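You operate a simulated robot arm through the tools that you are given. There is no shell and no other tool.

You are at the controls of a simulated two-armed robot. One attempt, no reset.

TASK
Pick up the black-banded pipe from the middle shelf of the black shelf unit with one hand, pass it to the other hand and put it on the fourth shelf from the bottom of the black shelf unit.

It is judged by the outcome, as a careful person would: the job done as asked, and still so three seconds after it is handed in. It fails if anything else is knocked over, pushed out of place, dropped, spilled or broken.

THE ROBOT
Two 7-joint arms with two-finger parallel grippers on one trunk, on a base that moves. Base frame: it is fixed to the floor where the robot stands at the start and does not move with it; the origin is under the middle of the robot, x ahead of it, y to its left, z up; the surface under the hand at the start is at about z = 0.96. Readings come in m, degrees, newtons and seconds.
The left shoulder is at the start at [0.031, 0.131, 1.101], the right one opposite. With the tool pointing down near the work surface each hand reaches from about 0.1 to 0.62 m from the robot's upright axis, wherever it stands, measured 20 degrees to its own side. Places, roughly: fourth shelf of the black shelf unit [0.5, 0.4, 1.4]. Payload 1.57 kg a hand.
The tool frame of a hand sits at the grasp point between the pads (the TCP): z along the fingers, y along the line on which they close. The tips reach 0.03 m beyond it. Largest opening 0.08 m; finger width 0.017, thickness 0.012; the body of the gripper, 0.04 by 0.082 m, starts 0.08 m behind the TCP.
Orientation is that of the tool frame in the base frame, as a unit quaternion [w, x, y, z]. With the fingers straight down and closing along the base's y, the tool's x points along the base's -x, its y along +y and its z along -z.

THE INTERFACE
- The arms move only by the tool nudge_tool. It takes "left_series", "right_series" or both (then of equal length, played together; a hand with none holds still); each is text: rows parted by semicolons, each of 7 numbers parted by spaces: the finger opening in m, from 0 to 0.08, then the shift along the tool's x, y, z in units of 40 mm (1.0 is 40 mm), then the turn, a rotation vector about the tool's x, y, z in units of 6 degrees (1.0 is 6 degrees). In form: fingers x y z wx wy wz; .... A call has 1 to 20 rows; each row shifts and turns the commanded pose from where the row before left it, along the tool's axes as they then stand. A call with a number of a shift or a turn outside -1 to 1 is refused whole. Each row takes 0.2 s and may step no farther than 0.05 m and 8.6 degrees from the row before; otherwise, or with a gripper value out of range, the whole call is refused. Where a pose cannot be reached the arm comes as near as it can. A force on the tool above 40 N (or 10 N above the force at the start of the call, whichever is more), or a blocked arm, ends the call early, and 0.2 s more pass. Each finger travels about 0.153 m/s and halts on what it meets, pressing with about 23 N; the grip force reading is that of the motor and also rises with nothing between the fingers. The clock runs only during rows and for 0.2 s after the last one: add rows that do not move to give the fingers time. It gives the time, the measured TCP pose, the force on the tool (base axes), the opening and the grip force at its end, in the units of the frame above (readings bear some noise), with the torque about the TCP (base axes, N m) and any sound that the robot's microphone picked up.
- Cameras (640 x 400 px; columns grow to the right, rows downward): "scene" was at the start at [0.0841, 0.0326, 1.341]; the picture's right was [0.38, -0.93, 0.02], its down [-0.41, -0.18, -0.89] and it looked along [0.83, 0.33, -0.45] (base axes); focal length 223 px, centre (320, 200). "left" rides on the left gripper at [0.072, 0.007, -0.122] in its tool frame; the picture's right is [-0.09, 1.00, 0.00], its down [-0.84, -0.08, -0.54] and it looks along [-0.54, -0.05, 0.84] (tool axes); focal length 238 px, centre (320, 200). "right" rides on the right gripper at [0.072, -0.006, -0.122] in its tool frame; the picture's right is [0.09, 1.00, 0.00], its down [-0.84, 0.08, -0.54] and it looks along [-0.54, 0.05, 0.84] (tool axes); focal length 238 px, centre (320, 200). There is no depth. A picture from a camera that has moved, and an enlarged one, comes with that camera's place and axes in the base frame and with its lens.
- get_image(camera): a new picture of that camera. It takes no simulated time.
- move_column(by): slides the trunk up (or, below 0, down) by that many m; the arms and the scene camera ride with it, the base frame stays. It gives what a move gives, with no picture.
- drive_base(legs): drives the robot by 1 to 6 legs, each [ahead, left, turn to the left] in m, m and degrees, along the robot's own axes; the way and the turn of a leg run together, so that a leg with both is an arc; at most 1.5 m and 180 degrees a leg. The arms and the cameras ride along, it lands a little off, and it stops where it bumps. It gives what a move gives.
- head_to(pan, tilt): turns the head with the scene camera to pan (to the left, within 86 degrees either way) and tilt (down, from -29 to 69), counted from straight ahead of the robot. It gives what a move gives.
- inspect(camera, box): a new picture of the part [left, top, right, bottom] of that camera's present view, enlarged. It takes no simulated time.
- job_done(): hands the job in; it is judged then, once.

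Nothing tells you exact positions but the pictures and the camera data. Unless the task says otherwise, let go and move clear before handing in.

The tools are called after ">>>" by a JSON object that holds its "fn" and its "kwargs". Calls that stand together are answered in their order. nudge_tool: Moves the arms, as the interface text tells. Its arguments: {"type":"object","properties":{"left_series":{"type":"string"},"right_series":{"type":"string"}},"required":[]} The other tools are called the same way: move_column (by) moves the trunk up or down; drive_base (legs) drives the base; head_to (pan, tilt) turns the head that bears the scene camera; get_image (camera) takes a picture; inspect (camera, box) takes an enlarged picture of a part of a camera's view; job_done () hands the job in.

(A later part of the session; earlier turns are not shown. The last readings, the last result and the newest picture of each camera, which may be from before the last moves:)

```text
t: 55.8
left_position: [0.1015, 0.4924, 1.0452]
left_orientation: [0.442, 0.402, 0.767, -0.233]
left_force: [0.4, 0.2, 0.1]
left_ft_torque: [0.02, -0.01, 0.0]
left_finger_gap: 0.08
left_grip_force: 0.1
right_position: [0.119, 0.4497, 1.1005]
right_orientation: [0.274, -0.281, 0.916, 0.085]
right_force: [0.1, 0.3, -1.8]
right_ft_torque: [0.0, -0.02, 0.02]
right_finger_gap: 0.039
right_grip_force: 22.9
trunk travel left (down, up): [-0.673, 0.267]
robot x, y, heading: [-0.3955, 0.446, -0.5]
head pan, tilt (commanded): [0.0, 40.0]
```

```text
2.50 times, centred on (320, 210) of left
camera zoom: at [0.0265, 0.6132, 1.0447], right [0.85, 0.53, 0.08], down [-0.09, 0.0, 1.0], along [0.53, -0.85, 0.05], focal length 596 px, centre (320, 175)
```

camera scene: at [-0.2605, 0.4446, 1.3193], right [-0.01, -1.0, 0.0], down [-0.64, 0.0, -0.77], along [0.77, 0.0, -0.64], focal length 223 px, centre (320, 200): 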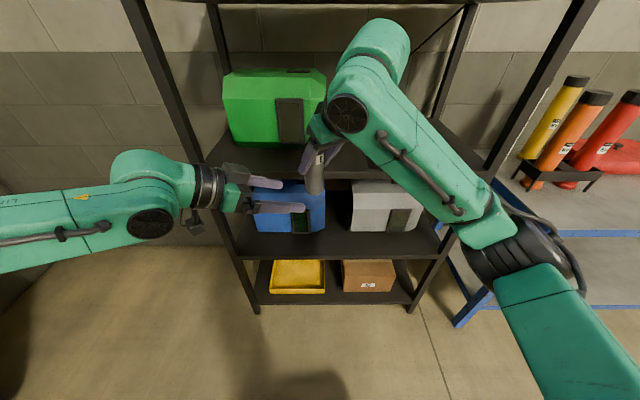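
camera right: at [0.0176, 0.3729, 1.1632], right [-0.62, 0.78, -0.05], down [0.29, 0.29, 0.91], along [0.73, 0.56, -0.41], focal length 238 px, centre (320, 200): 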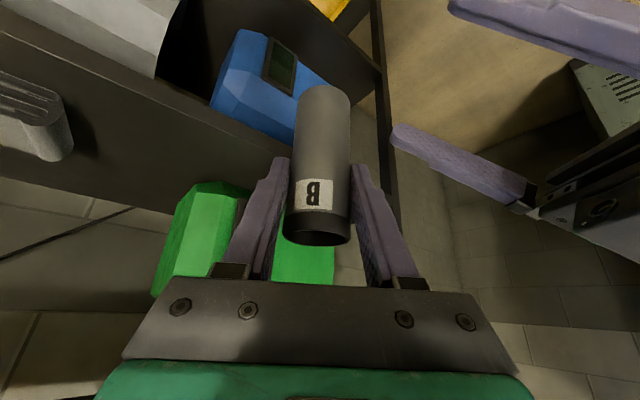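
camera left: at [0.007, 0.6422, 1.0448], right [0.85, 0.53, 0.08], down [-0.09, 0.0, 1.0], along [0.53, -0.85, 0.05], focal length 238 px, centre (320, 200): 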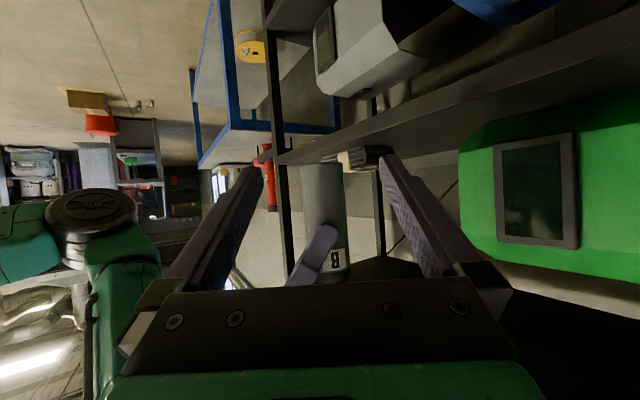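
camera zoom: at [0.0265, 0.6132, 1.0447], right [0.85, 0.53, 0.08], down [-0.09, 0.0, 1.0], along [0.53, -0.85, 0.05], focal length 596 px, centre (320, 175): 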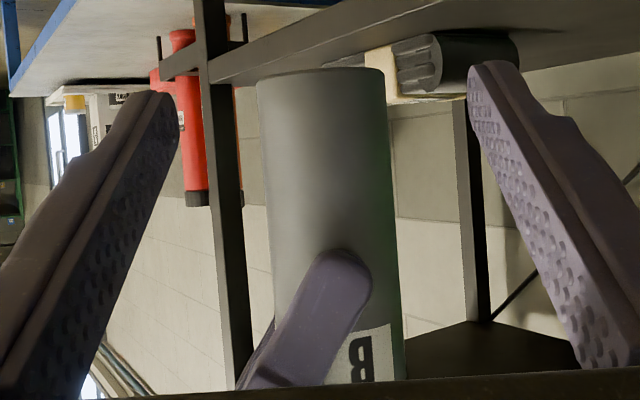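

The left arm is within reach here, and the pipe's axis is about 42 mm beyond its grasp point and centred. I'll slide the right hand with the pipe 38 mm sideways into the open left fingers.

>>> {"fn": "nudge_tool", "kwargs": {"right_series": "0.0 0 0.317 0 0 0 0; 0.0 0 0.317 0 0 0 0; 0.0 0 0.317 0 0 0 0; 0.0 0 0 0 0 0 0"}}

>>> {"fn": "get_image", "kwargs": {"camera": "left"}}

>>> {"fn": "get_image", "kwargs": {"camera": "right"}}

>>> {"fn": "inspect", "kwargs": {"camera": "scene", "box": [200, 90, 420, 270]}}

```text
t: 56.8
left_position: [0.1018, 0.4919, 1.046]
left_orientation: [0.442, 0.402, 0.767, -0.232]
left_force: [0.6, -0.3, 0.9]
left_ft_torque: [0.01, 0.01, -0.01]
left_finger_gap: 0.0799
left_grip_force: 0.0
right_position: [0.0975, 0.4804, 1.0988]
right_orientation: [0.274, -0.282, 0.916, 0.085]
right_force: [0.3, 0.0, -2.0]
right_ft_torque: [0.0, 0.02, 0.01]
right_finger_gap: 0.0388
right_grip_force: 23.4
trunk travel left (down, up): [-0.673, 0.267]
robot x, y, heading: [-0.397, 0.4456, -0.1]
head pan, tilt (commanded): [0.0, 40.0]
```

```text
taken
camera left: at [0.0268, 0.6128, 1.0447], right [0.85, 0.53, 0.08], down [-0.09, 0.0, 1.0], along [0.53, -0.85, 0.04], focal length 238 px, centre (320, 200)
```

left: 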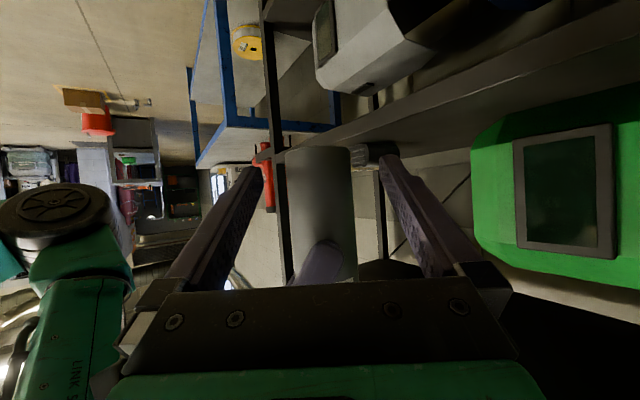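

```text
taken
camera right: at [-0.0039, 0.4039, 1.162], right [-0.62, 0.78, -0.05], down [0.29, 0.29, 0.91], along [0.73, 0.56, -0.41], focal length 238 px, centre (320, 200)
```

right: 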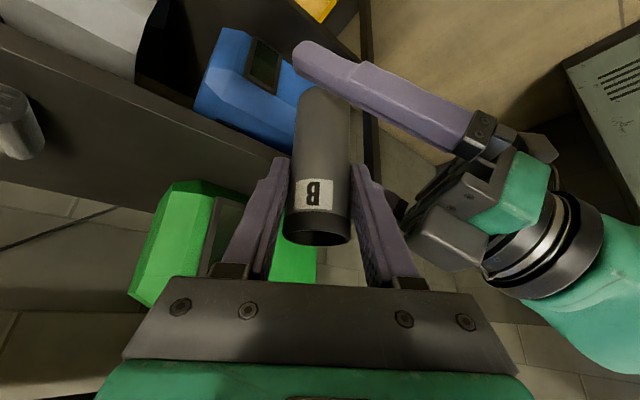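

```text
2.22 times, centred on (310, 180) of scene
camera zoom: at [-0.26, 0.4444, 1.3193], right [-0.01, -1.0, 0.0], down [-0.64, 0.0, -0.77], along [0.77, 0.0, -0.64], focal length 496 px, centre (342, 244)
```

zoom: 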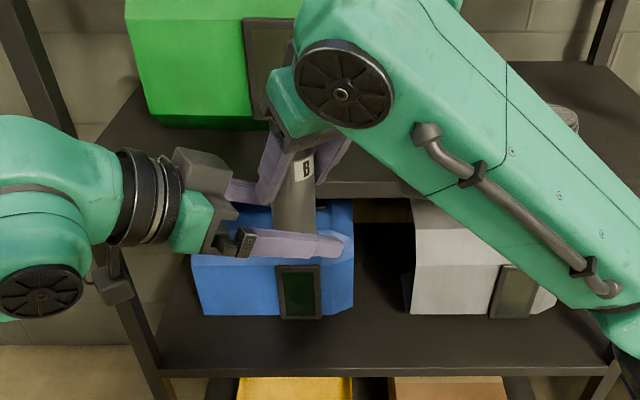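

The pipe's lower part is now between the left pads, 4 mm beyond the grasp point and centred within about 1.5 mm, and well below the right fingertips. I'll close the left fingers.

>>> {"fn": "nudge_tool", "kwargs": {"left_series": "0.06 0 0.03 0 0 0 0; 0.046 0 0 0 0 0 0; 0.036 0 0 0 0 0 0; 0.0 0 0 0 0 0 0; 0.0 0 0 0 0 0 0; 0.0 0 0 0 0 0 0"}}

>>> {"fn": "get_image", "kwargs": {"camera": "left"}}

>>> {"fn": "get_image", "kwargs": {"camera": "right"}}

>>> {"fn": "inspect", "kwargs": {"camera": "scene", "box": [200, 90, 420, 270]}}

```text
t: 58.2
left_position: [0.1027, 0.4923, 1.045]
left_orientation: [0.442, 0.403, 0.767, -0.232]
left_force: [-12.7, -7.5, 2.8]
left_ft_torque: [0.05, -0.3, -0.18]
left_finger_gap: 0.0391
left_grip_force: 22.5
right_position: [0.0979, 0.4818, 1.0992]
right_orientation: [0.274, -0.282, 0.915, 0.086]
right_force: [12.6, 8.1, -5.1]
right_ft_torque: [0.33, -0.37, 0.07]
right_finger_gap: 0.039
right_grip_force: 22.7
trunk travel left (down, up): [-0.673, 0.267]
robot x, y, heading: [-0.3996, 0.4452, -0.3]
head pan, tilt (commanded): [0.0, 40.0]
```

```text
taken
camera left: at [0.0273, 0.6132, 1.0441], right [0.85, 0.53, 0.08], down [-0.09, 0.0, 1.0], along [0.52, -0.85, 0.05], focal length 238 px, centre (320, 200)
```

left: 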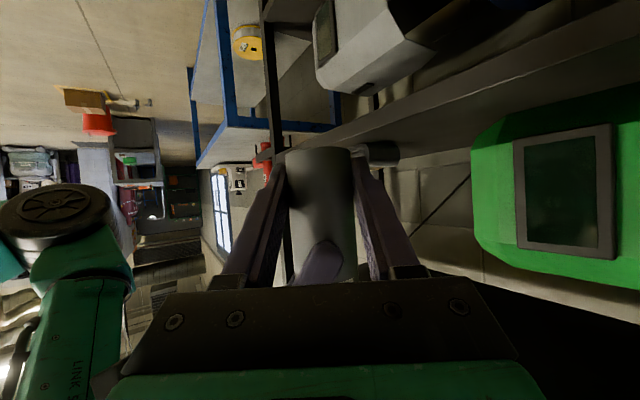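

```text
taken
camera right: at [-0.0037, 0.404, 1.162], right [-0.62, 0.78, -0.05], down [0.29, 0.29, 0.91], along [0.73, 0.56, -0.41], focal length 238 px, centre (320, 200)
```

right: 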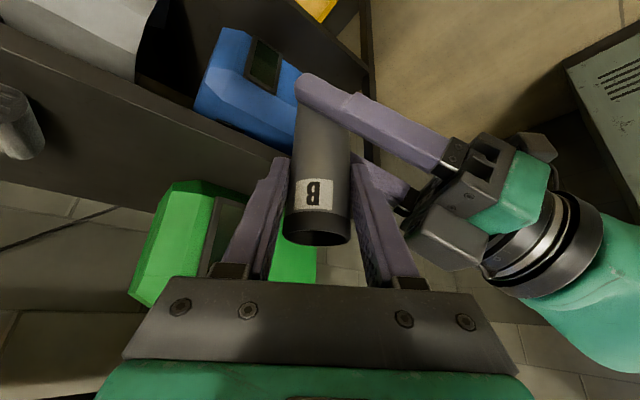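

```text
2.22 times, centred on (310, 180) of scene
camera zoom: at [-0.2601, 0.4446, 1.3193], right [-0.01, -1.0, 0.0], down [-0.64, 0.0, -0.77], along [0.77, 0.0, -0.64], focal length 496 px, centre (342, 244)
```

zoom: 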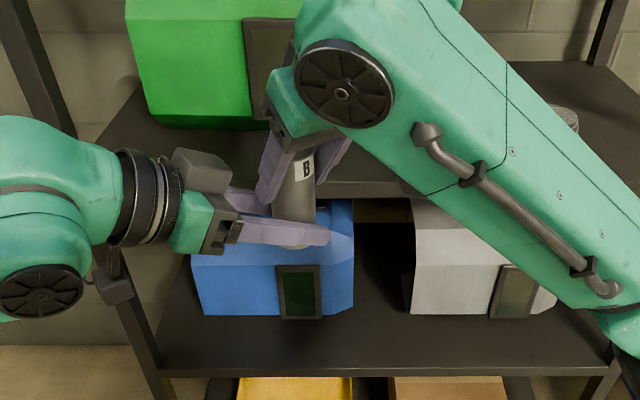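

The left hand has gripped the pipe (gap 39.1 mm, 22.5 N), with about 15 N of sideways strain between the hands. I'll ease the left hand 1.5 mm toward the strain before releasing with the right.

>>> {"fn": "nudge_tool", "kwargs": {"left_series": "0.0 0 -0.038 0 0 0 0; 0.0 0 0 0 0 0 0"}}

```text
t: 58.8
left_position: [0.1016, 0.4927, 1.0455]
left_orientation: [0.442, 0.402, 0.767, -0.233]
left_force: [-1.3, -5.2, 0.1]
left_ft_torque: [0.06, -0.25, -0.04]
left_finger_gap: 0.0389
left_grip_force: 22.9
right_position: [0.0966, 0.4812, 1.0982]
right_orientation: [0.274, -0.282, 0.916, 0.085]
right_force: [2.2, 4.8, -1.1]
right_ft_torque: [0.2, 0.11, 0.03]
right_finger_gap: 0.0387
right_grip_force: 23.2
trunk travel left (down, up): [-0.673, 0.267]
robot x, y, heading: [-0.3952, 0.4456, -0.2]
head pan, tilt (commanded): [0.0, 40.0]
```

The strain is nearly gone. I'll open the right fingers to 60 mm, keeping them around the pipe for the moment, and check that the left hand holds without creep.

>>> {"fn": "nudge_tool", "kwargs": {"right_series": "0.045 0 0 0 0 0 0; 0.06 0 0 0 0 0 0; 0.06 0 0 0 0 0 0", "left_series": "0.0 0 0 0 0 0 0; 0.0 0 0 0 0 0 0; 0.0 0 0 0 0 0 0"}}

>>> {"fn": "inspect", "kwargs": {"camera": "left", "box": [240, 130, 400, 290]}}

>>> {"fn": "nudge_tool", "kwargs": {"left_series": "0.0 0 0 0 0 0 0; 0.0 0 0 0 0 0 0; 0.0 0 0 0 0 0 0"}}

>>> {"fn": "inspect", "kwargs": {"camera": "left", "box": [240, 130, 400, 290]}}

>>> {"fn": "get_image", "kwargs": {"camera": "right"}}

```text
t: 59.6
left_position: [0.1015, 0.4924, 1.0455]
left_orientation: [0.442, 0.402, 0.768, -0.231]
left_force: [0.2, 0.5, 0.2]
left_ft_torque: [0.01, -0.01, -0.01]
left_finger_gap: 0.0391
left_grip_force: 22.8
right_position: [0.0977, 0.4802, 1.0988]
right_orientation: [0.273, -0.282, 0.916, 0.085]
right_force: [-0.1, 0.1, 0.3]
right_ft_torque: [0.0, 0.01, 0.0]
right_finger_gap: 0.0602
right_grip_force: 0.1
trunk travel left (down, up): [-0.673, 0.267]
robot x, y, heading: [-0.399, 0.4494, -0.2]
head pan, tilt (commanded): [0.0, 40.0]
```

```text
2.50 times, centred on (320, 210) of left
camera zoom: at [0.0261, 0.6128, 1.0446], right [0.85, 0.53, 0.08], down [-0.09, 0.0, 1.0], along [0.53, -0.85, 0.04], focal length 596 px, centre (320, 175)
```

zoom: 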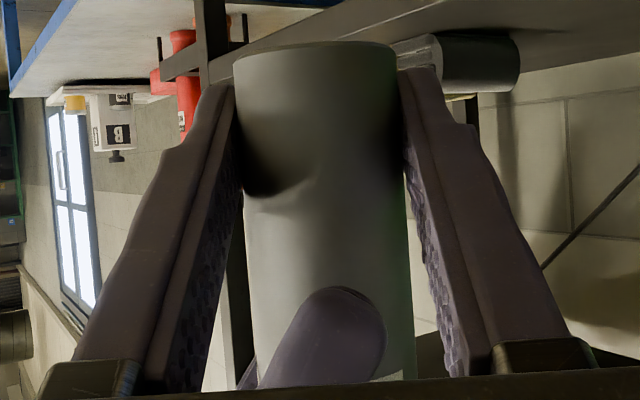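

```text
t: 60.4
left_position: [0.1015, 0.4919, 1.0462]
left_orientation: [0.442, 0.402, 0.767, -0.232]
left_force: [-0.2, 0.1, -0.5]
left_ft_torque: [0.01, -0.01, 0.02]
left_finger_gap: 0.0389
left_grip_force: 22.9
right_position: [0.0976, 0.4816, 1.0987]
right_orientation: [0.274, -0.282, 0.915, 0.085]
right_force: [0.6, 0.1, 0.2]
right_ft_torque: [0.02, -0.01, 0.0]
right_finger_gap: 0.0598
right_grip_force: 0.0
trunk travel left (down, up): [-0.673, 0.267]
robot x, y, heading: [-0.3949, 0.4466, -0.4]
head pan, tilt (commanded): [0.0, 40.0]
```

```text
2.50 times, centred on (320, 210) of left
camera zoom: at [0.0261, 0.6128, 1.0446], right [0.85, 0.53, 0.08], down [-0.09, 0.0, 1.0], along [0.53, -0.85, 0.04], focal length 596 px, centre (320, 175)
```

zoom: 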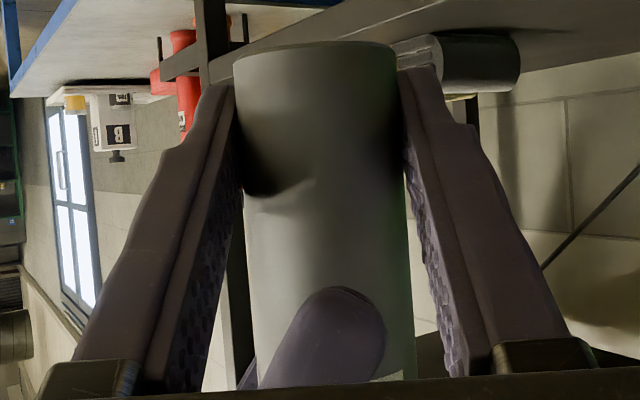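

```text
taken
camera right: at [-0.0038, 0.4039, 1.1621], right [-0.62, 0.78, -0.05], down [0.29, 0.29, 0.91], along [0.73, 0.56, -0.41], focal length 238 px, centre (320, 200)
```

right: 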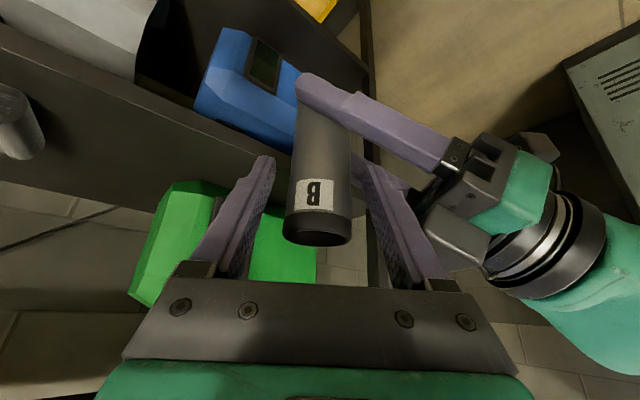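

The left hand holds the pipe with no creep: two views 0.8 s apart are identical. I'll withdraw the right hand back along its fingers and then off to the right.

>>> {"fn": "nudge_tool", "kwargs": {"right_series": "0.06 0 0 -0.5 0 0 0; 0.06 0 0 -0.9 0 0 0; 0.06 0 0 -0.9 0 0 0; 0.06 0 -0.6 -0.7 0 0 0; 0.06 0 -0.9 -0.3 0 0 0; 0.06 0 -0.9 0 0 0 0; 0.06 0 -0.9 0 0 0 0; 0.06 0 0 0 0 0 0"}}

>>> {"fn": "get_image", "kwargs": {"camera": "scene"}}

>>> {"fn": "inspect", "kwargs": {"camera": "left", "box": [240, 130, 400, 290]}}

```text
t: 62.2
left_position: [0.1007, 0.4929, 1.0456]
left_orientation: [0.442, 0.402, 0.767, -0.232]
left_force: [-0.3, -0.3, -0.3]
left_ft_torque: [0.01, -0.01, 0.01]
left_finger_gap: 0.0389
left_grip_force: 22.6
right_position: [0.1141, 0.3315, 1.2078]
right_orientation: [0.274, -0.282, 0.916, 0.086]
right_force: [-0.2, -0.9, -0.8]
right_ft_torque: [-0.05, 0.01, -0.03]
right_finger_gap: 0.0598
right_grip_force: 0.1
trunk travel left (down, up): [-0.673, 0.267]
robot x, y, heading: [-0.3995, 0.4436, -0.3]
head pan, tilt (commanded): [0.0, 40.0]
```

```text
taken
camera scene: at [-0.2604, 0.4451, 1.3193], right [-0.01, -1.0, 0.0], down [-0.64, 0.0, -0.77], along [0.77, 0.0, -0.64], focal length 223 px, centre (320, 200)
```

scene: 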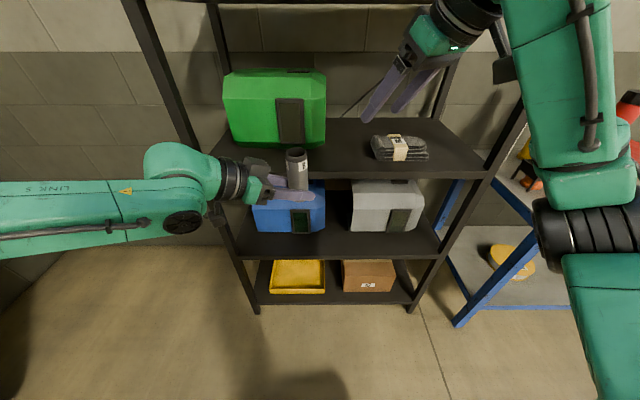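

```text
2.50 times, centred on (320, 210) of left
camera zoom: at [0.0259, 0.6132, 1.0446], right [0.85, 0.53, 0.08], down [-0.09, 0.0, 1.0], along [0.53, -0.85, 0.05], focal length 596 px, centre (320, 175)
```

zoom: 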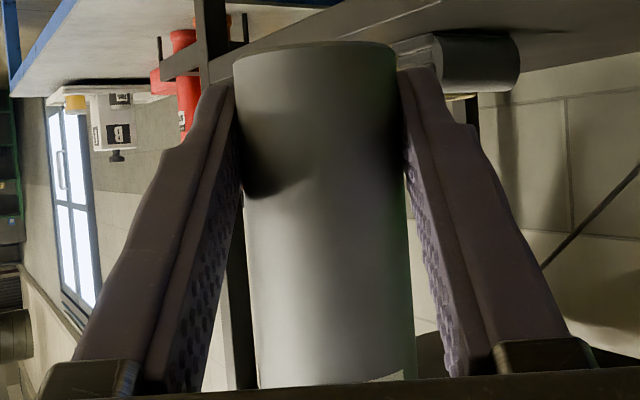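

The transfer is done: the left hand alone holds the pipe upright and the right hand is clear. I'll tuck the right hand back to the right. Meanwhile I'll move the left hand a bit left and forward and yaw it straight ahead, ready for the fourth shelf.

>>> {"fn": "nudge_tool", "kwargs": {"left_series": "0.0 0.2965 0.79 -0.515 0 0 0; 0.0 0.2965 0.79 -0.515 0 0 0; 0.0 0.2965 0.79 -0.515 0 0 0; 0.0 0.2965 0.79 -0.515 0 0 0; 0.0 0 0 0 -0.795 0 -0.458; 0.0 0 0 0 -0.795 0 -0.458; 0.0 0 0 0 -0.795 0 -0.458; 0.0 0 0 0 -0.795 0 -0.458; 0.0 0 0 0 -0.795 0 -0.458; 0.0 0 0 0 -0.795 0 -0.458; 0.0 0 0 0 -0.795 0 -0.458; 0.0 0 0 0 -0.795 0 -0.458; 0.0 0 0 0 -0.795 0 -0.458; 0.0 0 0 0 -0.795 0 -0.458; 0.0 0 0 0 0 0 0", "right_series": "0.06 0.867 -0.235 -0.074 0 0 0; 0.06 0.867 -0.235 -0.074 0 0 0; 0.06 0.867 -0.235 -0.074 0 0 0; 0.06 0.867 -0.235 -0.074 0 0 0; 0.06 0.867 -0.235 -0.074 0 0 0; 0.06 0.867 -0.235 -0.074 0 0 0; 0.06 0 0 0 0 0 0; 0.06 0 0 0 0 0 0; 0.06 0 0 0 0 0 0; 0.06 0 0 0 0 0 0; 0.06 0 0 0 0 0 0; 0.06 0 0 0 0 0 0; 0.06 0 0 0 0 0 0; 0.06 0 0 0 0 0 0; 0.06 0 0 0 0 0 0"}}

>>> {"fn": "get_image", "kwargs": {"camera": "scene"}}

>>> {"fn": "get_image", "kwargs": {"camera": "left"}}

```text
t: 65.4
left_position: [0.1519, 0.643, 1.0446]
left_orientation: [0.499, 0.003, 0.866, -0.001]
left_force: [0.2, 0.1, -1.8]
left_ft_torque: [0.0, 0.0, 0.02]
left_finger_gap: 0.0384
left_grip_force: 22.8
right_position: [-0.0089, 0.1837, 1.1098]
right_orientation: [0.274, -0.282, 0.915, 0.085]
right_force: [0.0, -0.4, -1.1]
right_ft_torque: [0.01, 0.0, -0.01]
right_finger_gap: 0.06
right_grip_force: 0.0
trunk travel left (down, up): [-0.673, 0.267]
robot x, y, heading: [-0.4003, 0.4438, -0.4]
head pan, tilt (commanded): [0.0, 40.0]
```

```text
taken
camera scene: at [-0.2602, 0.445, 1.3193], right [-0.01, -1.0, 0.0], down [-0.64, 0.0, -0.77], along [0.77, 0.0, -0.64], focal length 223 px, centre (320, 200)
```

scene: 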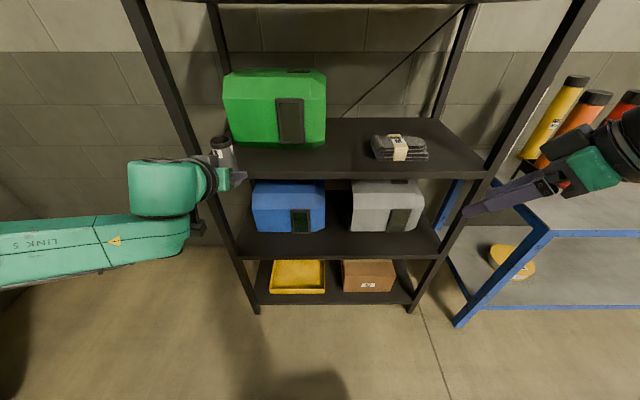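

```text
taken
camera left: at [0.0098, 0.6503, 1.044], right [0.05, 1.0, 0.08], down [-0.05, -0.08, 1.0], along [1.0, -0.05, 0.05], focal length 238 px, centre (320, 200)
```

left: 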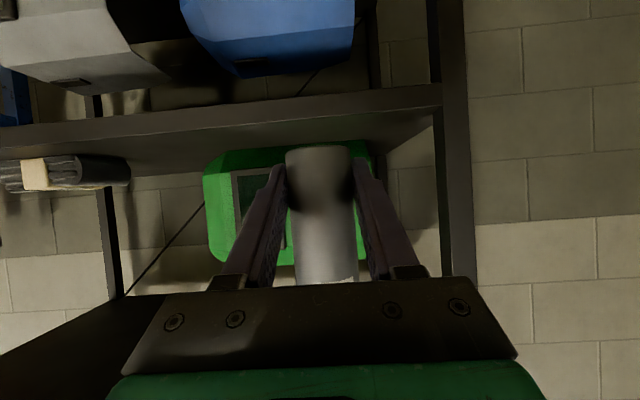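

The left hand now points straight ahead holding the pipe upright, and the right hand is tucked away. I'll raise the trunk by 0.26 m, well clear of the shelf front, and look at the fourth shelf from above.

>>> {"fn": "move_column", "kwargs": {"by": 0.26}}

>>> {"fn": "head_to", "kwargs": {"pan": 0, "tilt": 22}}

>>> {"fn": "get_image", "kwargs": {"camera": "scene"}}

>>> {"fn": "get_image", "kwargs": {"camera": "left"}}

```text
t: 68.0
left_position: [0.1526, 0.6418, 1.306]
left_orientation: [0.499, 0.003, 0.866, 0.0]
left_force: [0.6, 0.0, -1.6]
left_ft_torque: [0.03, 0.03, -0.01]
left_finger_gap: 0.0389
left_grip_force: 22.9
right_position: [-0.0082, 0.1842, 1.3707]
right_orientation: [0.274, -0.282, 0.916, 0.086]
right_force: [0.2, 0.5, -0.2]
right_ft_torque: [-0.01, 0.02, -0.01]
right_finger_gap: 0.0602
right_grip_force: 0.1
trunk travel left (down, up): [-0.933, 0.007]
robot x, y, heading: [-0.3959, 0.4423, -0.2]
head pan, tilt (commanded): [0.0, 40.0]
```

```text
t: 68.9
left_position: [0.1517, 0.6412, 1.3057]
left_orientation: [0.499, 0.003, 0.867, -0.001]
left_force: [-0.1, 0.0, -2.0]
left_ft_torque: [0.0, 0.04, 0.0]
left_finger_gap: 0.039
left_grip_force: 22.7
right_position: [-0.0084, 0.184, 1.371]
right_orientation: [0.273, -0.282, 0.916, 0.085]
right_force: [0.3, 0.3, 0.5]
right_ft_torque: [0.03, -0.03, -0.01]
right_finger_gap: 0.0599
right_grip_force: 0.0
trunk travel left (down, up): [-0.933, 0.007]
robot x, y, heading: [-0.3946, 0.4428, -0.1]
head pan, tilt (commanded): [0.0, 22.0]
```

```text
taken
camera scene: at [-0.2521, 0.4446, 1.6074], right [-0.01, -1.0, 0.0], down [-0.38, 0.0, -0.93], along [0.93, -0.01, -0.38], focal length 223 px, centre (320, 200)
```

scene: 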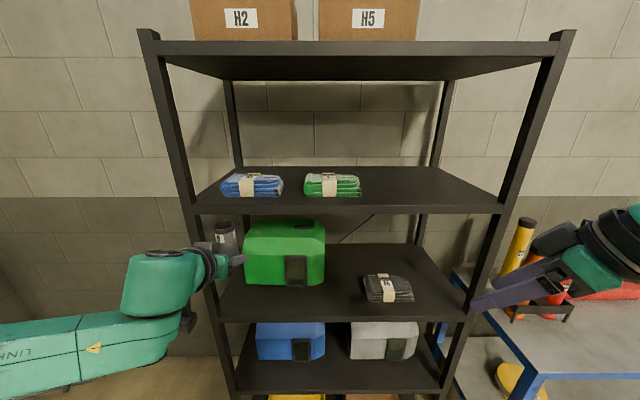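

```text
taken
camera left: at [0.0101, 0.6501, 1.3041], right [0.05, 1.0, 0.08], down [-0.05, -0.08, 1.0], along [1.0, -0.06, 0.04], focal length 238 px, centre (320, 200)
```

left: 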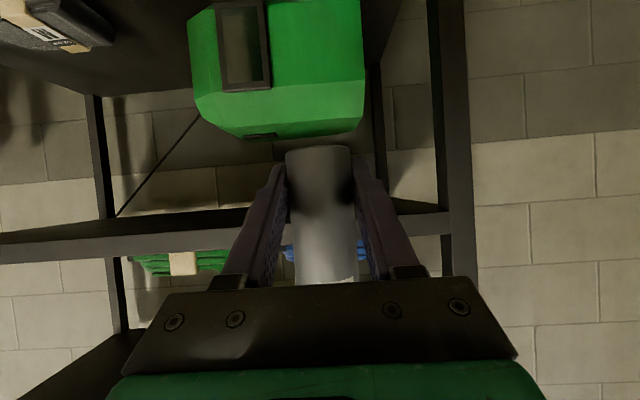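

From here I can see the fourth shelf clearly: blue and green gloves on its left half, and the right half free. I'll zoom in to measure its surface height and free area.

>>> {"fn": "inspect", "kwargs": {"camera": "scene", "box": [180, 140, 350, 230]}}

>>> {"fn": "inspect", "kwargs": {"camera": "scene", "box": [340, 140, 530, 240]}}

```text
3.76 times, centred on (265, 185) of scene
camera zoom: at [-0.2521, 0.4446, 1.6074], right [-0.01, -1.0, 0.0], down [-0.38, 0.0, -0.93], along [0.93, -0.01, -0.38], focal length 841 px, centre (527, 256)
```

zoom: 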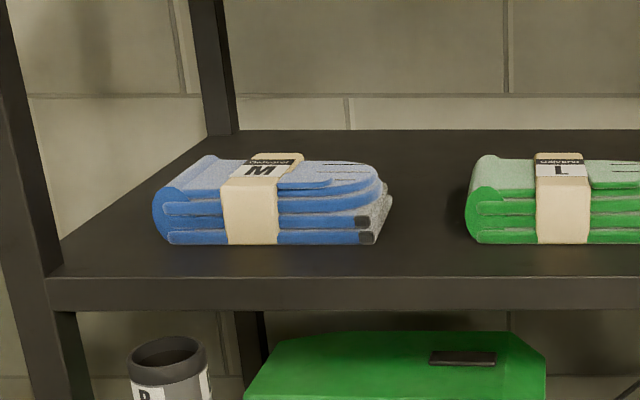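

```text
3.37 times, centred on (435, 190) of scene
camera zoom: at [-0.2521, 0.4446, 1.6074], right [-0.01, -1.0, 0.0], down [-0.38, 0.0, -0.93], along [0.93, -0.01, -0.38], focal length 752 px, centre (-67, 234)
```

zoom: 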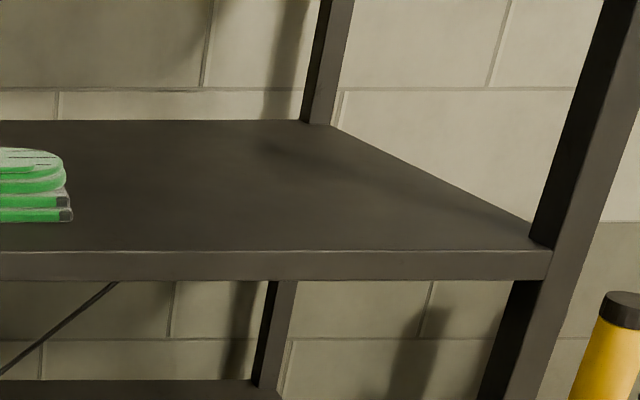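

The fourth shelf's surface comes out at z about 1.368 with its front edge at x about 0.297; the green gloves end at y about 0.32, so around [0.385, 0.21] is free. I'll raise the left hand so the pipe's bottom is about 6 cm above that surface, still in front of the shelf, and bring it nearer the robot's middle.

>>> {"fn": "nudge_tool", "kwargs": {"left_series": "0.0 -0.78 -0.5 -0.45 0 0 0; 0.0 -0.78 -0.5 -0.45 0 0 0; 0.0 -0.78 -0.5 -0.45 0 0 0; 0.0 -0.78 -0.5 -0.45 0 0 0; 0.0 0 0 0 0 0 0"}}

>>> {"fn": "get_image", "kwargs": {"camera": "scene"}}

>>> {"fn": "get_image", "kwargs": {"camera": "left"}}

```text
t: 70.1
left_position: [0.1515, 0.561, 1.4485]
left_orientation: [0.499, 0.004, 0.867, -0.002]
left_force: [-0.4, -1.2, -2.3]
left_ft_torque: [0.01, 0.0, 0.01]
left_finger_gap: 0.039
left_grip_force: 22.9
right_position: [-0.0087, 0.184, 1.3711]
right_orientation: [0.273, -0.282, 0.916, 0.085]
right_force: [-0.2, 0.1, 0.9]
right_ft_torque: [-0.04, -0.03, 0.04]
right_finger_gap: 0.0601
right_grip_force: 0.1
trunk travel left (down, up): [-0.933, 0.007]
robot x, y, heading: [-0.3985, 0.448, -0.1]
head pan, tilt (commanded): [0.0, 22.0]
```

```text
taken
camera scene: at [-0.2522, 0.4441, 1.6074], right [-0.01, -1.0, 0.0], down [-0.38, 0.0, -0.93], along [0.93, -0.01, -0.38], focal length 223 px, centre (320, 200)
```

scene: 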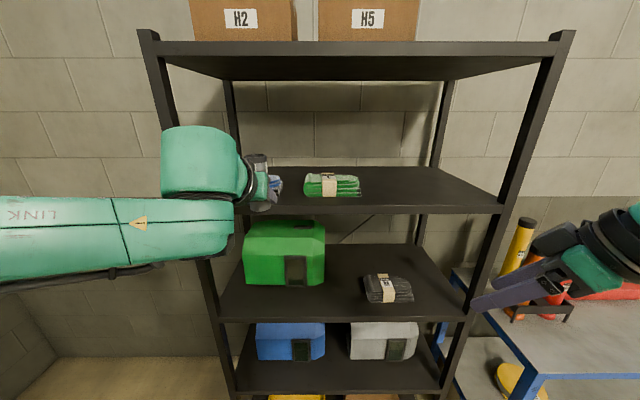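

```text
taken
camera left: at [0.0086, 0.5689, 1.4491], right [0.05, 1.0, 0.08], down [-0.05, -0.08, 1.0], along [1.0, -0.06, 0.04], focal length 238 px, centre (320, 200)
```

left: 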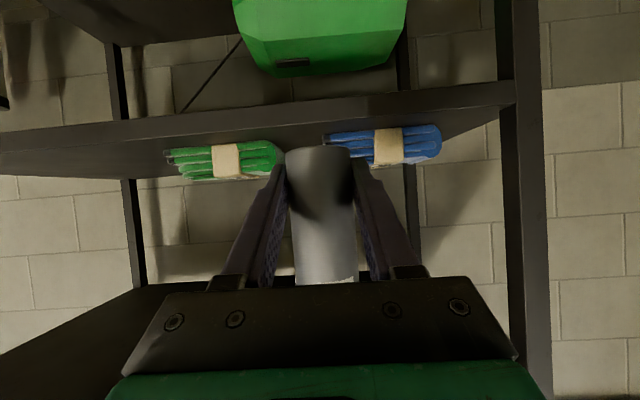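

The left hand is now at z 1.4485, with the pipe's bottom at about 1.424, still clear in front. I'll drive the base 0.35 m to the right so the pipe faces the free half of the shelf.

>>> {"fn": "drive_base", "kwargs": {"legs": [[0.0, -0.35, 0.1]]}}

>>> {"fn": "head_to", "kwargs": {"pan": 5, "tilt": 25}}

>>> {"fn": "get_image", "kwargs": {"camera": "scene"}}

>>> {"fn": "get_image", "kwargs": {"camera": "left"}}

>>> {"fn": "get_image", "kwargs": {"camera": "right"}}

```text
t: 72.3
left_position: [0.1485, 0.2131, 1.4494]
left_orientation: [0.499, 0.002, 0.867, -0.002]
left_force: [-0.4, -0.2, -2.7]
left_ft_torque: [0.0, 0.01, -0.06]
left_finger_gap: 0.0389
left_grip_force: 23.0
right_position: [-0.0099, -0.1639, 1.3714]
right_orientation: [0.272, -0.283, 0.916, 0.084]
right_force: [0.0, -0.5, 0.3]
right_ft_torque: [0.0, 0.01, 0.01]
right_finger_gap: 0.0599
right_grip_force: 0.0
trunk travel left (down, up): [-0.933, 0.007]
robot x, y, heading: [-0.3999, 0.0935, -0.5]
head pan, tilt (commanded): [0.0, 22.0]
```

```text
t: 73.0
left_position: [0.1477, 0.2108, 1.4501]
left_orientation: [0.499, 0.002, 0.867, -0.001]
left_force: [-0.5, 0.7, -2.1]
left_ft_torque: [-0.01, 0.04, 0.0]
left_finger_gap: 0.0387
left_grip_force: 23.0
right_position: [-0.0087, -0.1667, 1.3698]
right_orientation: [0.274, -0.283, 0.915, 0.086]
right_force: [-0.5, -0.3, -0.9]
right_ft_torque: [-0.02, -0.01, -0.01]
right_finger_gap: 0.06
right_grip_force: 0.0
trunk travel left (down, up): [-0.933, 0.007]
robot x, y, heading: [-0.3969, 0.0947, -0.7]
head pan, tilt (commanded): [5.0, 25.0]
```

```text
taken
camera scene: at [-0.2552, 0.1017, 1.6026], right [0.08, -1.0, 0.0], down [-0.42, -0.04, -0.91], along [0.9, 0.07, -0.42], focal length 223 px, centre (320, 200)
```

scene: 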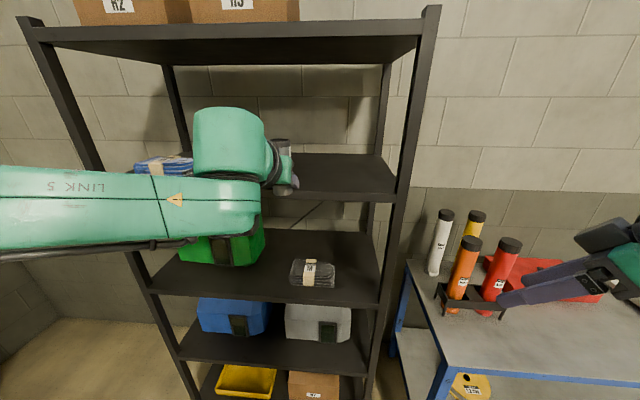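

```text
taken
camera left: at [0.0066, 0.2189, 1.4484], right [0.05, 1.0, 0.08], down [-0.05, -0.08, 1.0], along [1.0, -0.05, 0.04], focal length 238 px, centre (320, 200)
```

left: 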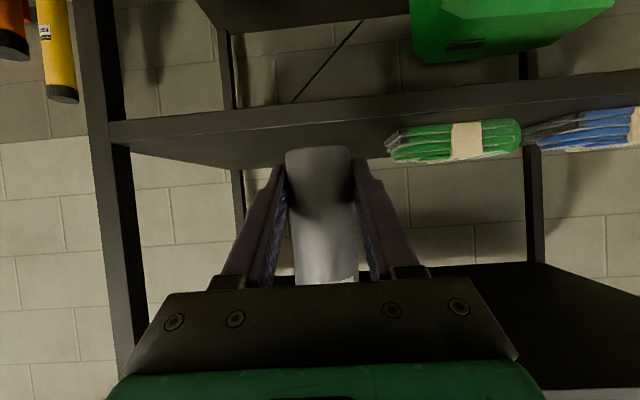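

```text
taken
camera right: at [-0.1104, -0.2437, 1.4338], right [-0.62, 0.78, -0.05], down [0.29, 0.29, 0.91], along [0.73, 0.56, -0.41], focal length 238 px, centre (320, 200)
```

right: 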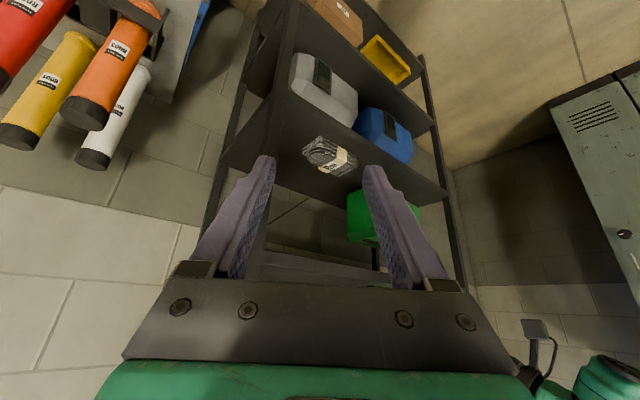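

The pipe now faces the empty right part of the fourth shelf, about 10 cm right of the green gloves. I'll zoom in with the left camera to check the shelf's height relative to the pipe before going in.

>>> {"fn": "inspect", "kwargs": {"camera": "left", "box": [80, 80, 280, 205]}}

>>> {"fn": "inspect", "kwargs": {"camera": "scene", "box": [230, 120, 430, 230]}}

```text
3.20 times, centred on (180, 142) of left
camera zoom: at [0.0066, 0.2189, 1.4484], right [0.05, 1.0, 0.08], down [-0.05, -0.08, 1.0], along [1.0, -0.05, 0.04], focal length 763 px, centre (768, 384)
```

zoom: 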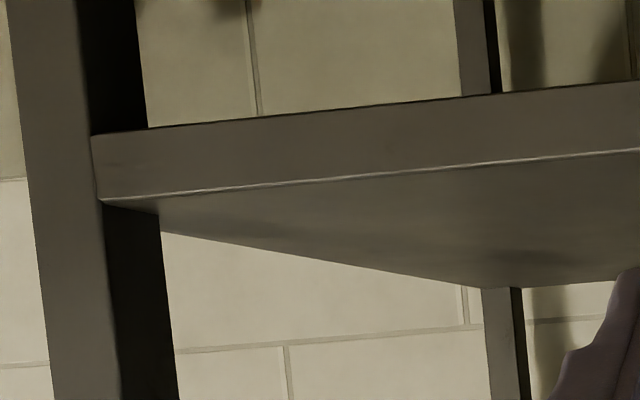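

```text
3.20 times, centred on (330, 175) of scene
camera zoom: at [-0.2552, 0.1017, 1.6026], right [0.08, -1.0, 0.0], down [-0.42, -0.04, -0.91], along [0.9, 0.07, -0.42], focal length 715 px, centre (288, 280)
```

zoom: 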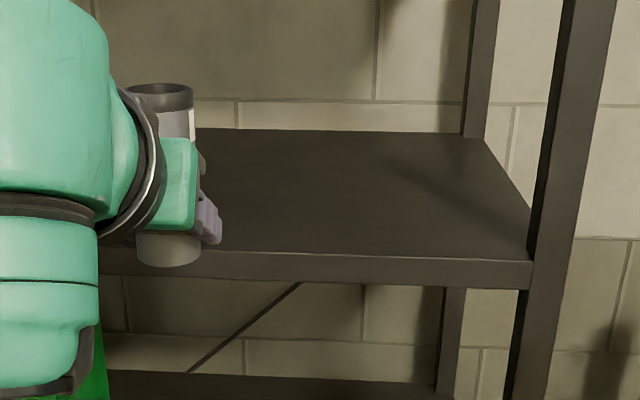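

Both views agree the fourth shelf's surface is at about z 1.368, so the pipe's bottom is nearly 6 cm above it. I'll drive forward 0.2 m to bring the pipe over the front of the shelf.

>>> {"fn": "drive_base", "kwargs": {"legs": [[0.2, 0.0, 0.0]]}}

>>> {"fn": "get_image", "kwargs": {"camera": "scene"}}

>>> {"fn": "get_image", "kwargs": {"camera": "left"}}

```text
t: 74.6
left_position: [0.3441, 0.2077, 1.4526]
left_orientation: [0.501, 0.002, 0.866, 0.0]
left_force: [0.0, -0.4, -1.4]
left_ft_torque: [-0.03, 0.01, -0.04]
left_finger_gap: 0.0388
left_grip_force: 23.0
right_position: [0.1869, -0.1689, 1.3721]
right_orientation: [0.276, -0.283, 0.915, 0.084]
right_force: [-0.6, -0.1, 0.3]
right_ft_torque: [0.07, -0.05, -0.05]
right_finger_gap: 0.0599
right_grip_force: 0.0
trunk travel left (down, up): [-0.933, 0.007]
robot x, y, heading: [-0.1949, 0.0957, -0.6]
head pan, tilt (commanded): [5.0, 25.0]
```

```text
taken
camera scene: at [-0.0602, 0.099, 1.6032], right [0.08, -1.0, 0.0], down [-0.42, -0.03, -0.91], along [0.9, 0.07, -0.42], focal length 223 px, centre (320, 200)
```

scene: 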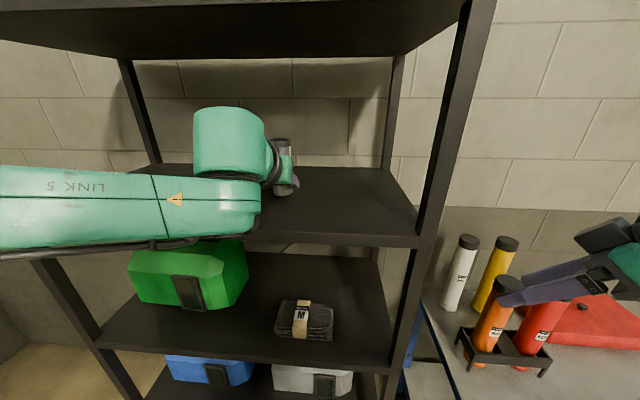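

```text
taken
camera left: at [0.2021, 0.2164, 1.4505], right [0.05, 1.0, 0.08], down [-0.05, -0.08, 1.0], along [1.0, -0.05, 0.05], focal length 238 px, centre (320, 200)
```

left: 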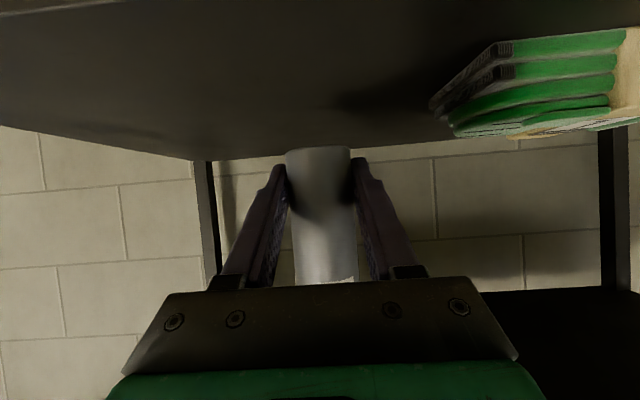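

The pipe is over the shelf's front part, right of the green gloves. I'll move the left hand 37 mm further in and lower it 45 mm, leaving about 15 mm before contact.

>>> {"fn": "nudge_tool", "kwargs": {"left_series": "0.0 -0.231 0 0.4 0 0 0; 0.0 -0.231 0 0.4 0 0 0; 0.0 0.325 0 0.1875 0 0 0; 0.0 0.325 0 0.1875 0 0 0; 0.0 0.325 0 0.1875 0 0 0; 0.0 0 0 0 0 0 0"}}

>>> {"fn": "get_image", "kwargs": {"camera": "left"}}

>>> {"fn": "inspect", "kwargs": {"camera": "scene", "box": [180, 90, 380, 260]}}

```text
t: 76.0
left_position: [0.386, 0.2097, 1.4056]
left_orientation: [0.499, 0.002, 0.866, 0.0]
left_force: [-0.1, -0.6, -2.0]
left_ft_torque: [0.03, 0.0, -0.02]
left_finger_gap: 0.0386
left_grip_force: 22.9
right_position: [0.1923, -0.1699, 1.371]
right_orientation: [0.274, -0.283, 0.915, 0.085]
right_force: [-0.1, 0.0, -0.5]
right_ft_torque: [0.0, 0.0, 0.03]
right_finger_gap: 0.0601
right_grip_force: 0.0
trunk travel left (down, up): [-0.933, 0.007]
robot x, y, heading: [-0.1961, 0.089, -0.5]
head pan, tilt (commanded): [5.0, 25.0]
```

```text
taken
camera left: at [0.244, 0.2161, 1.4036], right [0.05, 1.0, 0.08], down [-0.05, -0.08, 1.0], along [1.0, -0.05, 0.05], focal length 238 px, centre (320, 200)
```

left: 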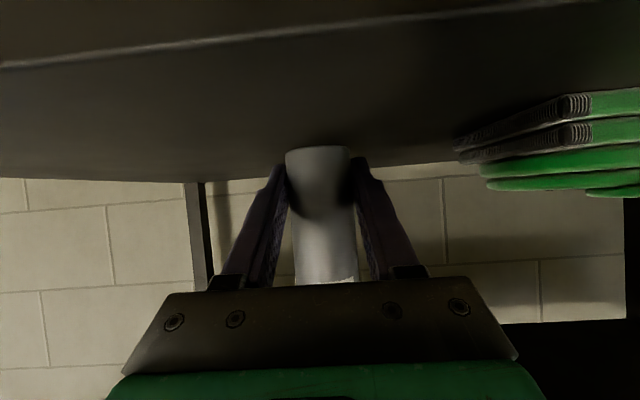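

```text
2.35 times, centred on (280, 175) of scene
camera zoom: at [-0.0544, 0.0991, 1.6026], right [0.08, -1.0, 0.0], down [-0.42, -0.03, -0.91], along [0.9, 0.07, -0.42], focal length 526 px, centre (414, 259)
```

zoom: 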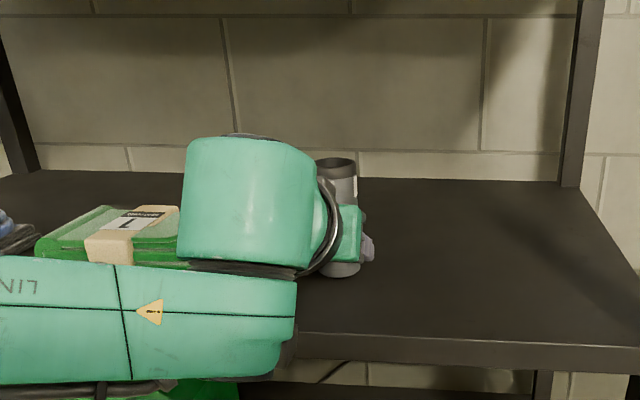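

The pipe's bottom is about 13 mm above the shelf and the left camera is still in front of the shelf edge. I'll lower another 8 mm gently.

>>> {"fn": "nudge_tool", "kwargs": {"left_series": "0.0 0.0866 0 0.05 0 0 0; 0.0 0.0866 0 0.05 0 0 0; 0.0 0 0 0 0 0 0"}}

>>> {"fn": "nudge_tool", "kwargs": {"left_series": "0.0 0.0433 0 0.025 0 0 0; 0.0 0 0 0 0 0 0"}}

>>> {"fn": "inspect", "kwargs": {"camera": "left", "box": [200, 80, 440, 230]}}

```text
t: 76.8
left_position: [0.386, 0.2086, 1.3965]
left_orientation: [0.499, 0.003, 0.866, -0.001]
left_force: [0.1, 0.6, -2.1]
left_ft_torque: [0.04, 0.05, 0.0]
left_finger_gap: 0.0386
left_grip_force: 23.2
right_position: [0.1922, -0.1686, 1.3705]
right_orientation: [0.273, -0.283, 0.916, 0.085]
right_force: [0.0, -0.6, 0.5]
right_ft_torque: [-0.02, -0.01, 0.0]
right_finger_gap: 0.0598
right_grip_force: 0.1
trunk travel left (down, up): [-0.933, 0.007]
robot x, y, heading: [-0.1917, 0.0935, -0.4]
head pan, tilt (commanded): [5.0, 25.0]
```

```text
t: 77.4
left_position: [0.3865, 0.2086, 1.3944]
left_orientation: [0.499, 0.003, 0.867, -0.001]
left_force: [1.0, 1.2, -0.2]
left_ft_torque: [0.0, -0.04, 0.03]
left_finger_gap: 0.0389
left_grip_force: 22.8
right_position: [0.1925, -0.1702, 1.3712]
right_orientation: [0.273, -0.283, 0.915, 0.086]
right_force: [-0.7, 0.4, 0.8]
right_ft_torque: [0.03, 0.01, 0.01]
right_finger_gap: 0.0602
right_grip_force: 0.0
trunk travel left (down, up): [-0.933, 0.007]
robot x, y, heading: [-0.1981, 0.0918, -0.3]
head pan, tilt (commanded): [5.0, 25.0]
```

```text
2.67 times, centred on (320, 155) of left
camera zoom: at [0.2444, 0.216, 1.3936], right [0.05, 1.0, 0.08], down [-0.05, -0.08, 1.0], along [1.0, -0.05, 0.05], focal length 636 px, centre (320, 320)
```

zoom: 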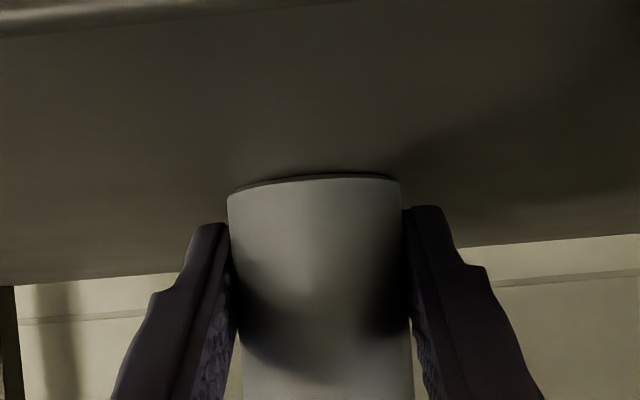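

The force reading changed from -2.1 to -0.2 N, so the pipe is just about touching the shelf, as the contact shadow shows. I'll lower 1.5 mm more and read the force.

>>> {"fn": "nudge_tool", "kwargs": {"left_series": "0.0 0.0325 0 0.0188 0 0 0; 0.0 0 0 0 0 0 0"}}

>>> {"fn": "inspect", "kwargs": {"camera": "left", "box": [200, 80, 440, 230]}}

```text
t: 78.0
left_position: [0.3856, 0.2071, 1.3952]
left_orientation: [0.5, 0.002, 0.866, -0.001]
left_force: [0.6, 0.9, 4.9]
left_ft_torque: [-0.02, -0.21, 0.01]
left_finger_gap: 0.0387
left_grip_force: 23.4
right_position: [0.1912, -0.1693, 1.3699]
right_orientation: [0.274, -0.282, 0.915, 0.085]
right_force: [0.1, -0.5, -0.2]
right_ft_torque: [-0.01, -0.01, -0.02]
right_finger_gap: 0.0601
right_grip_force: 0.0
trunk travel left (down, up): [-0.933, 0.007]
robot x, y, heading: [-0.1972, 0.0941, -0.5]
head pan, tilt (commanded): [5.0, 25.0]
```

```text
2.67 times, centred on (320, 155) of left
camera zoom: at [0.2443, 0.216, 1.3932], right [0.05, 1.0, 0.08], down [-0.05, -0.08, 1.0], along [1.0, -0.05, 0.05], focal length 636 px, centre (320, 320)
```

zoom: 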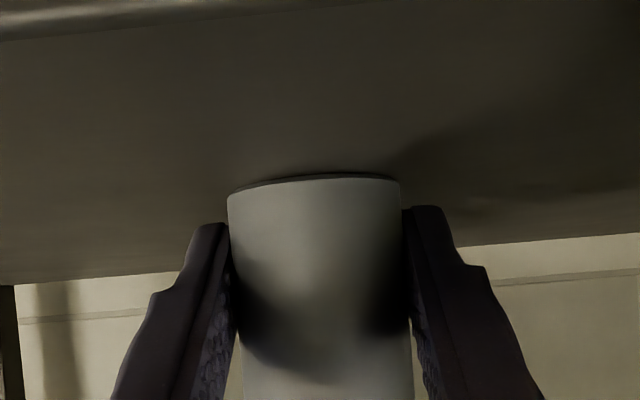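

Contact is clear now (+4.9 N): the pipe stands on the fourth shelf. I'll open the left fingers gradually and check that it stays standing.

>>> {"fn": "nudge_tool", "kwargs": {"left_series": "0.04 0 0 0 0 0 0; 0.044 0 0 0 0 0 0; 0.055 0 0 0 0 0 0; 0.07 0 0 0 0 0 0; 0.08 0 0 0 0 0 0; 0.08 0 0 0 0 0 0"}}

>>> {"fn": "get_image", "kwargs": {"camera": "left"}}

>>> {"fn": "inspect", "kwargs": {"camera": "scene", "box": [180, 90, 380, 260]}}

```text
t: 79.4
left_position: [0.3858, 0.2075, 1.3941]
left_orientation: [0.499, 0.003, 0.867, -0.001]
left_force: [1.3, -0.1, -0.4]
left_ft_torque: [0.01, 0.02, -0.02]
left_finger_gap: 0.0801
left_grip_force: 0.1
right_position: [0.1905, -0.1693, 1.3713]
right_orientation: [0.273, -0.283, 0.915, 0.085]
right_force: [-0.4, 0.4, 0.2]
right_ft_torque: [-0.01, -0.01, 0.03]
right_finger_gap: 0.0601
right_grip_force: 0.2
trunk travel left (down, up): [-0.933, 0.007]
robot x, y, heading: [-0.1951, 0.0892, -0.4]
head pan, tilt (commanded): [5.0, 25.0]
```

```text
taken
camera left: at [0.2443, 0.2162, 1.3925], right [0.05, 1.0, 0.08], down [-0.05, -0.08, 1.0], along [1.0, -0.05, 0.05], focal length 238 px, centre (320, 200)
```

left: 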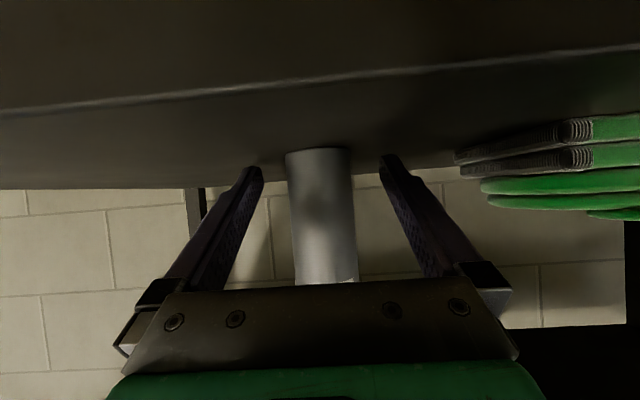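

```text
2.35 times, centred on (280, 175) of scene
camera zoom: at [-0.0546, 0.0989, 1.6027], right [0.08, -1.0, 0.0], down [-0.42, -0.03, -0.91], along [0.9, 0.07, -0.42], focal length 526 px, centre (414, 259)
```

zoom: 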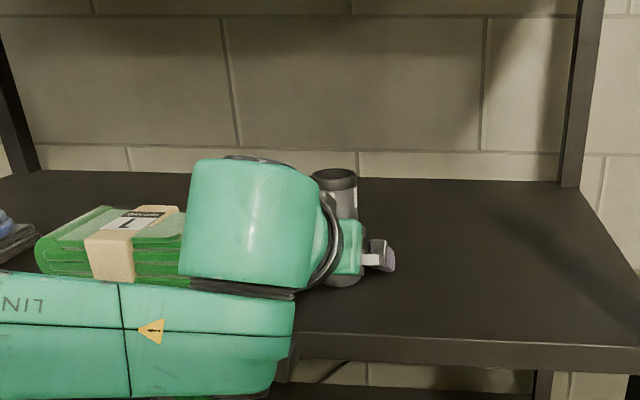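

The pipe stands on its own on the fourth shelf between the open fingers. I'll draw the left hand back and up 4 cm along its fingers, then drive the base straight back.

>>> {"fn": "nudge_tool", "kwargs": {"left_series": "0.08 0 0 -0.5 0 0 0; 0.08 0 0 -0.5 0 0 0; 0.08 0 0 0 0 0 0"}}

>>> {"fn": "get_image", "kwargs": {"camera": "left"}}

```text
t: 80.2
left_position: [0.3518, 0.2093, 1.4147]
left_orientation: [0.499, 0.002, 0.867, 0.0]
left_force: [-0.3, -0.3, 0.0]
left_ft_torque: [0.0, -0.01, -0.03]
left_finger_gap: 0.0797
left_grip_force: 0.1
right_position: [0.1907, -0.1692, 1.3713]
right_orientation: [0.274, -0.283, 0.915, 0.086]
right_force: [0.1, -0.1, 0.3]
right_ft_torque: [0.01, 0.04, 0.0]
right_finger_gap: 0.0601
right_grip_force: 0.1
trunk travel left (down, up): [-0.933, 0.007]
robot x, y, heading: [-0.1968, 0.0942, -0.2]
head pan, tilt (commanded): [5.0, 25.0]
```

```text
taken
camera left: at [0.2097, 0.2165, 1.4129], right [0.05, 1.0, 0.08], down [-0.05, -0.08, 1.0], along [1.0, -0.05, 0.05], focal length 238 px, centre (320, 200)
```

left: 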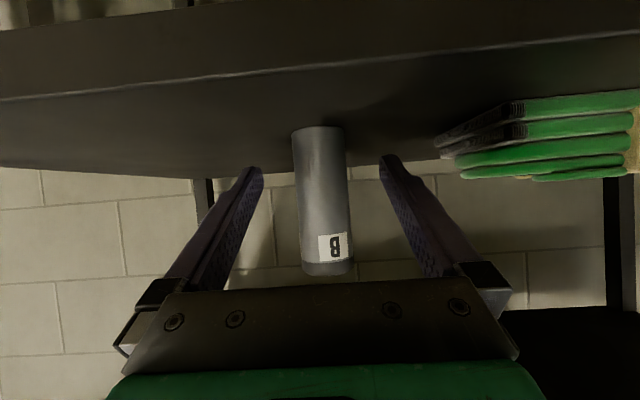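

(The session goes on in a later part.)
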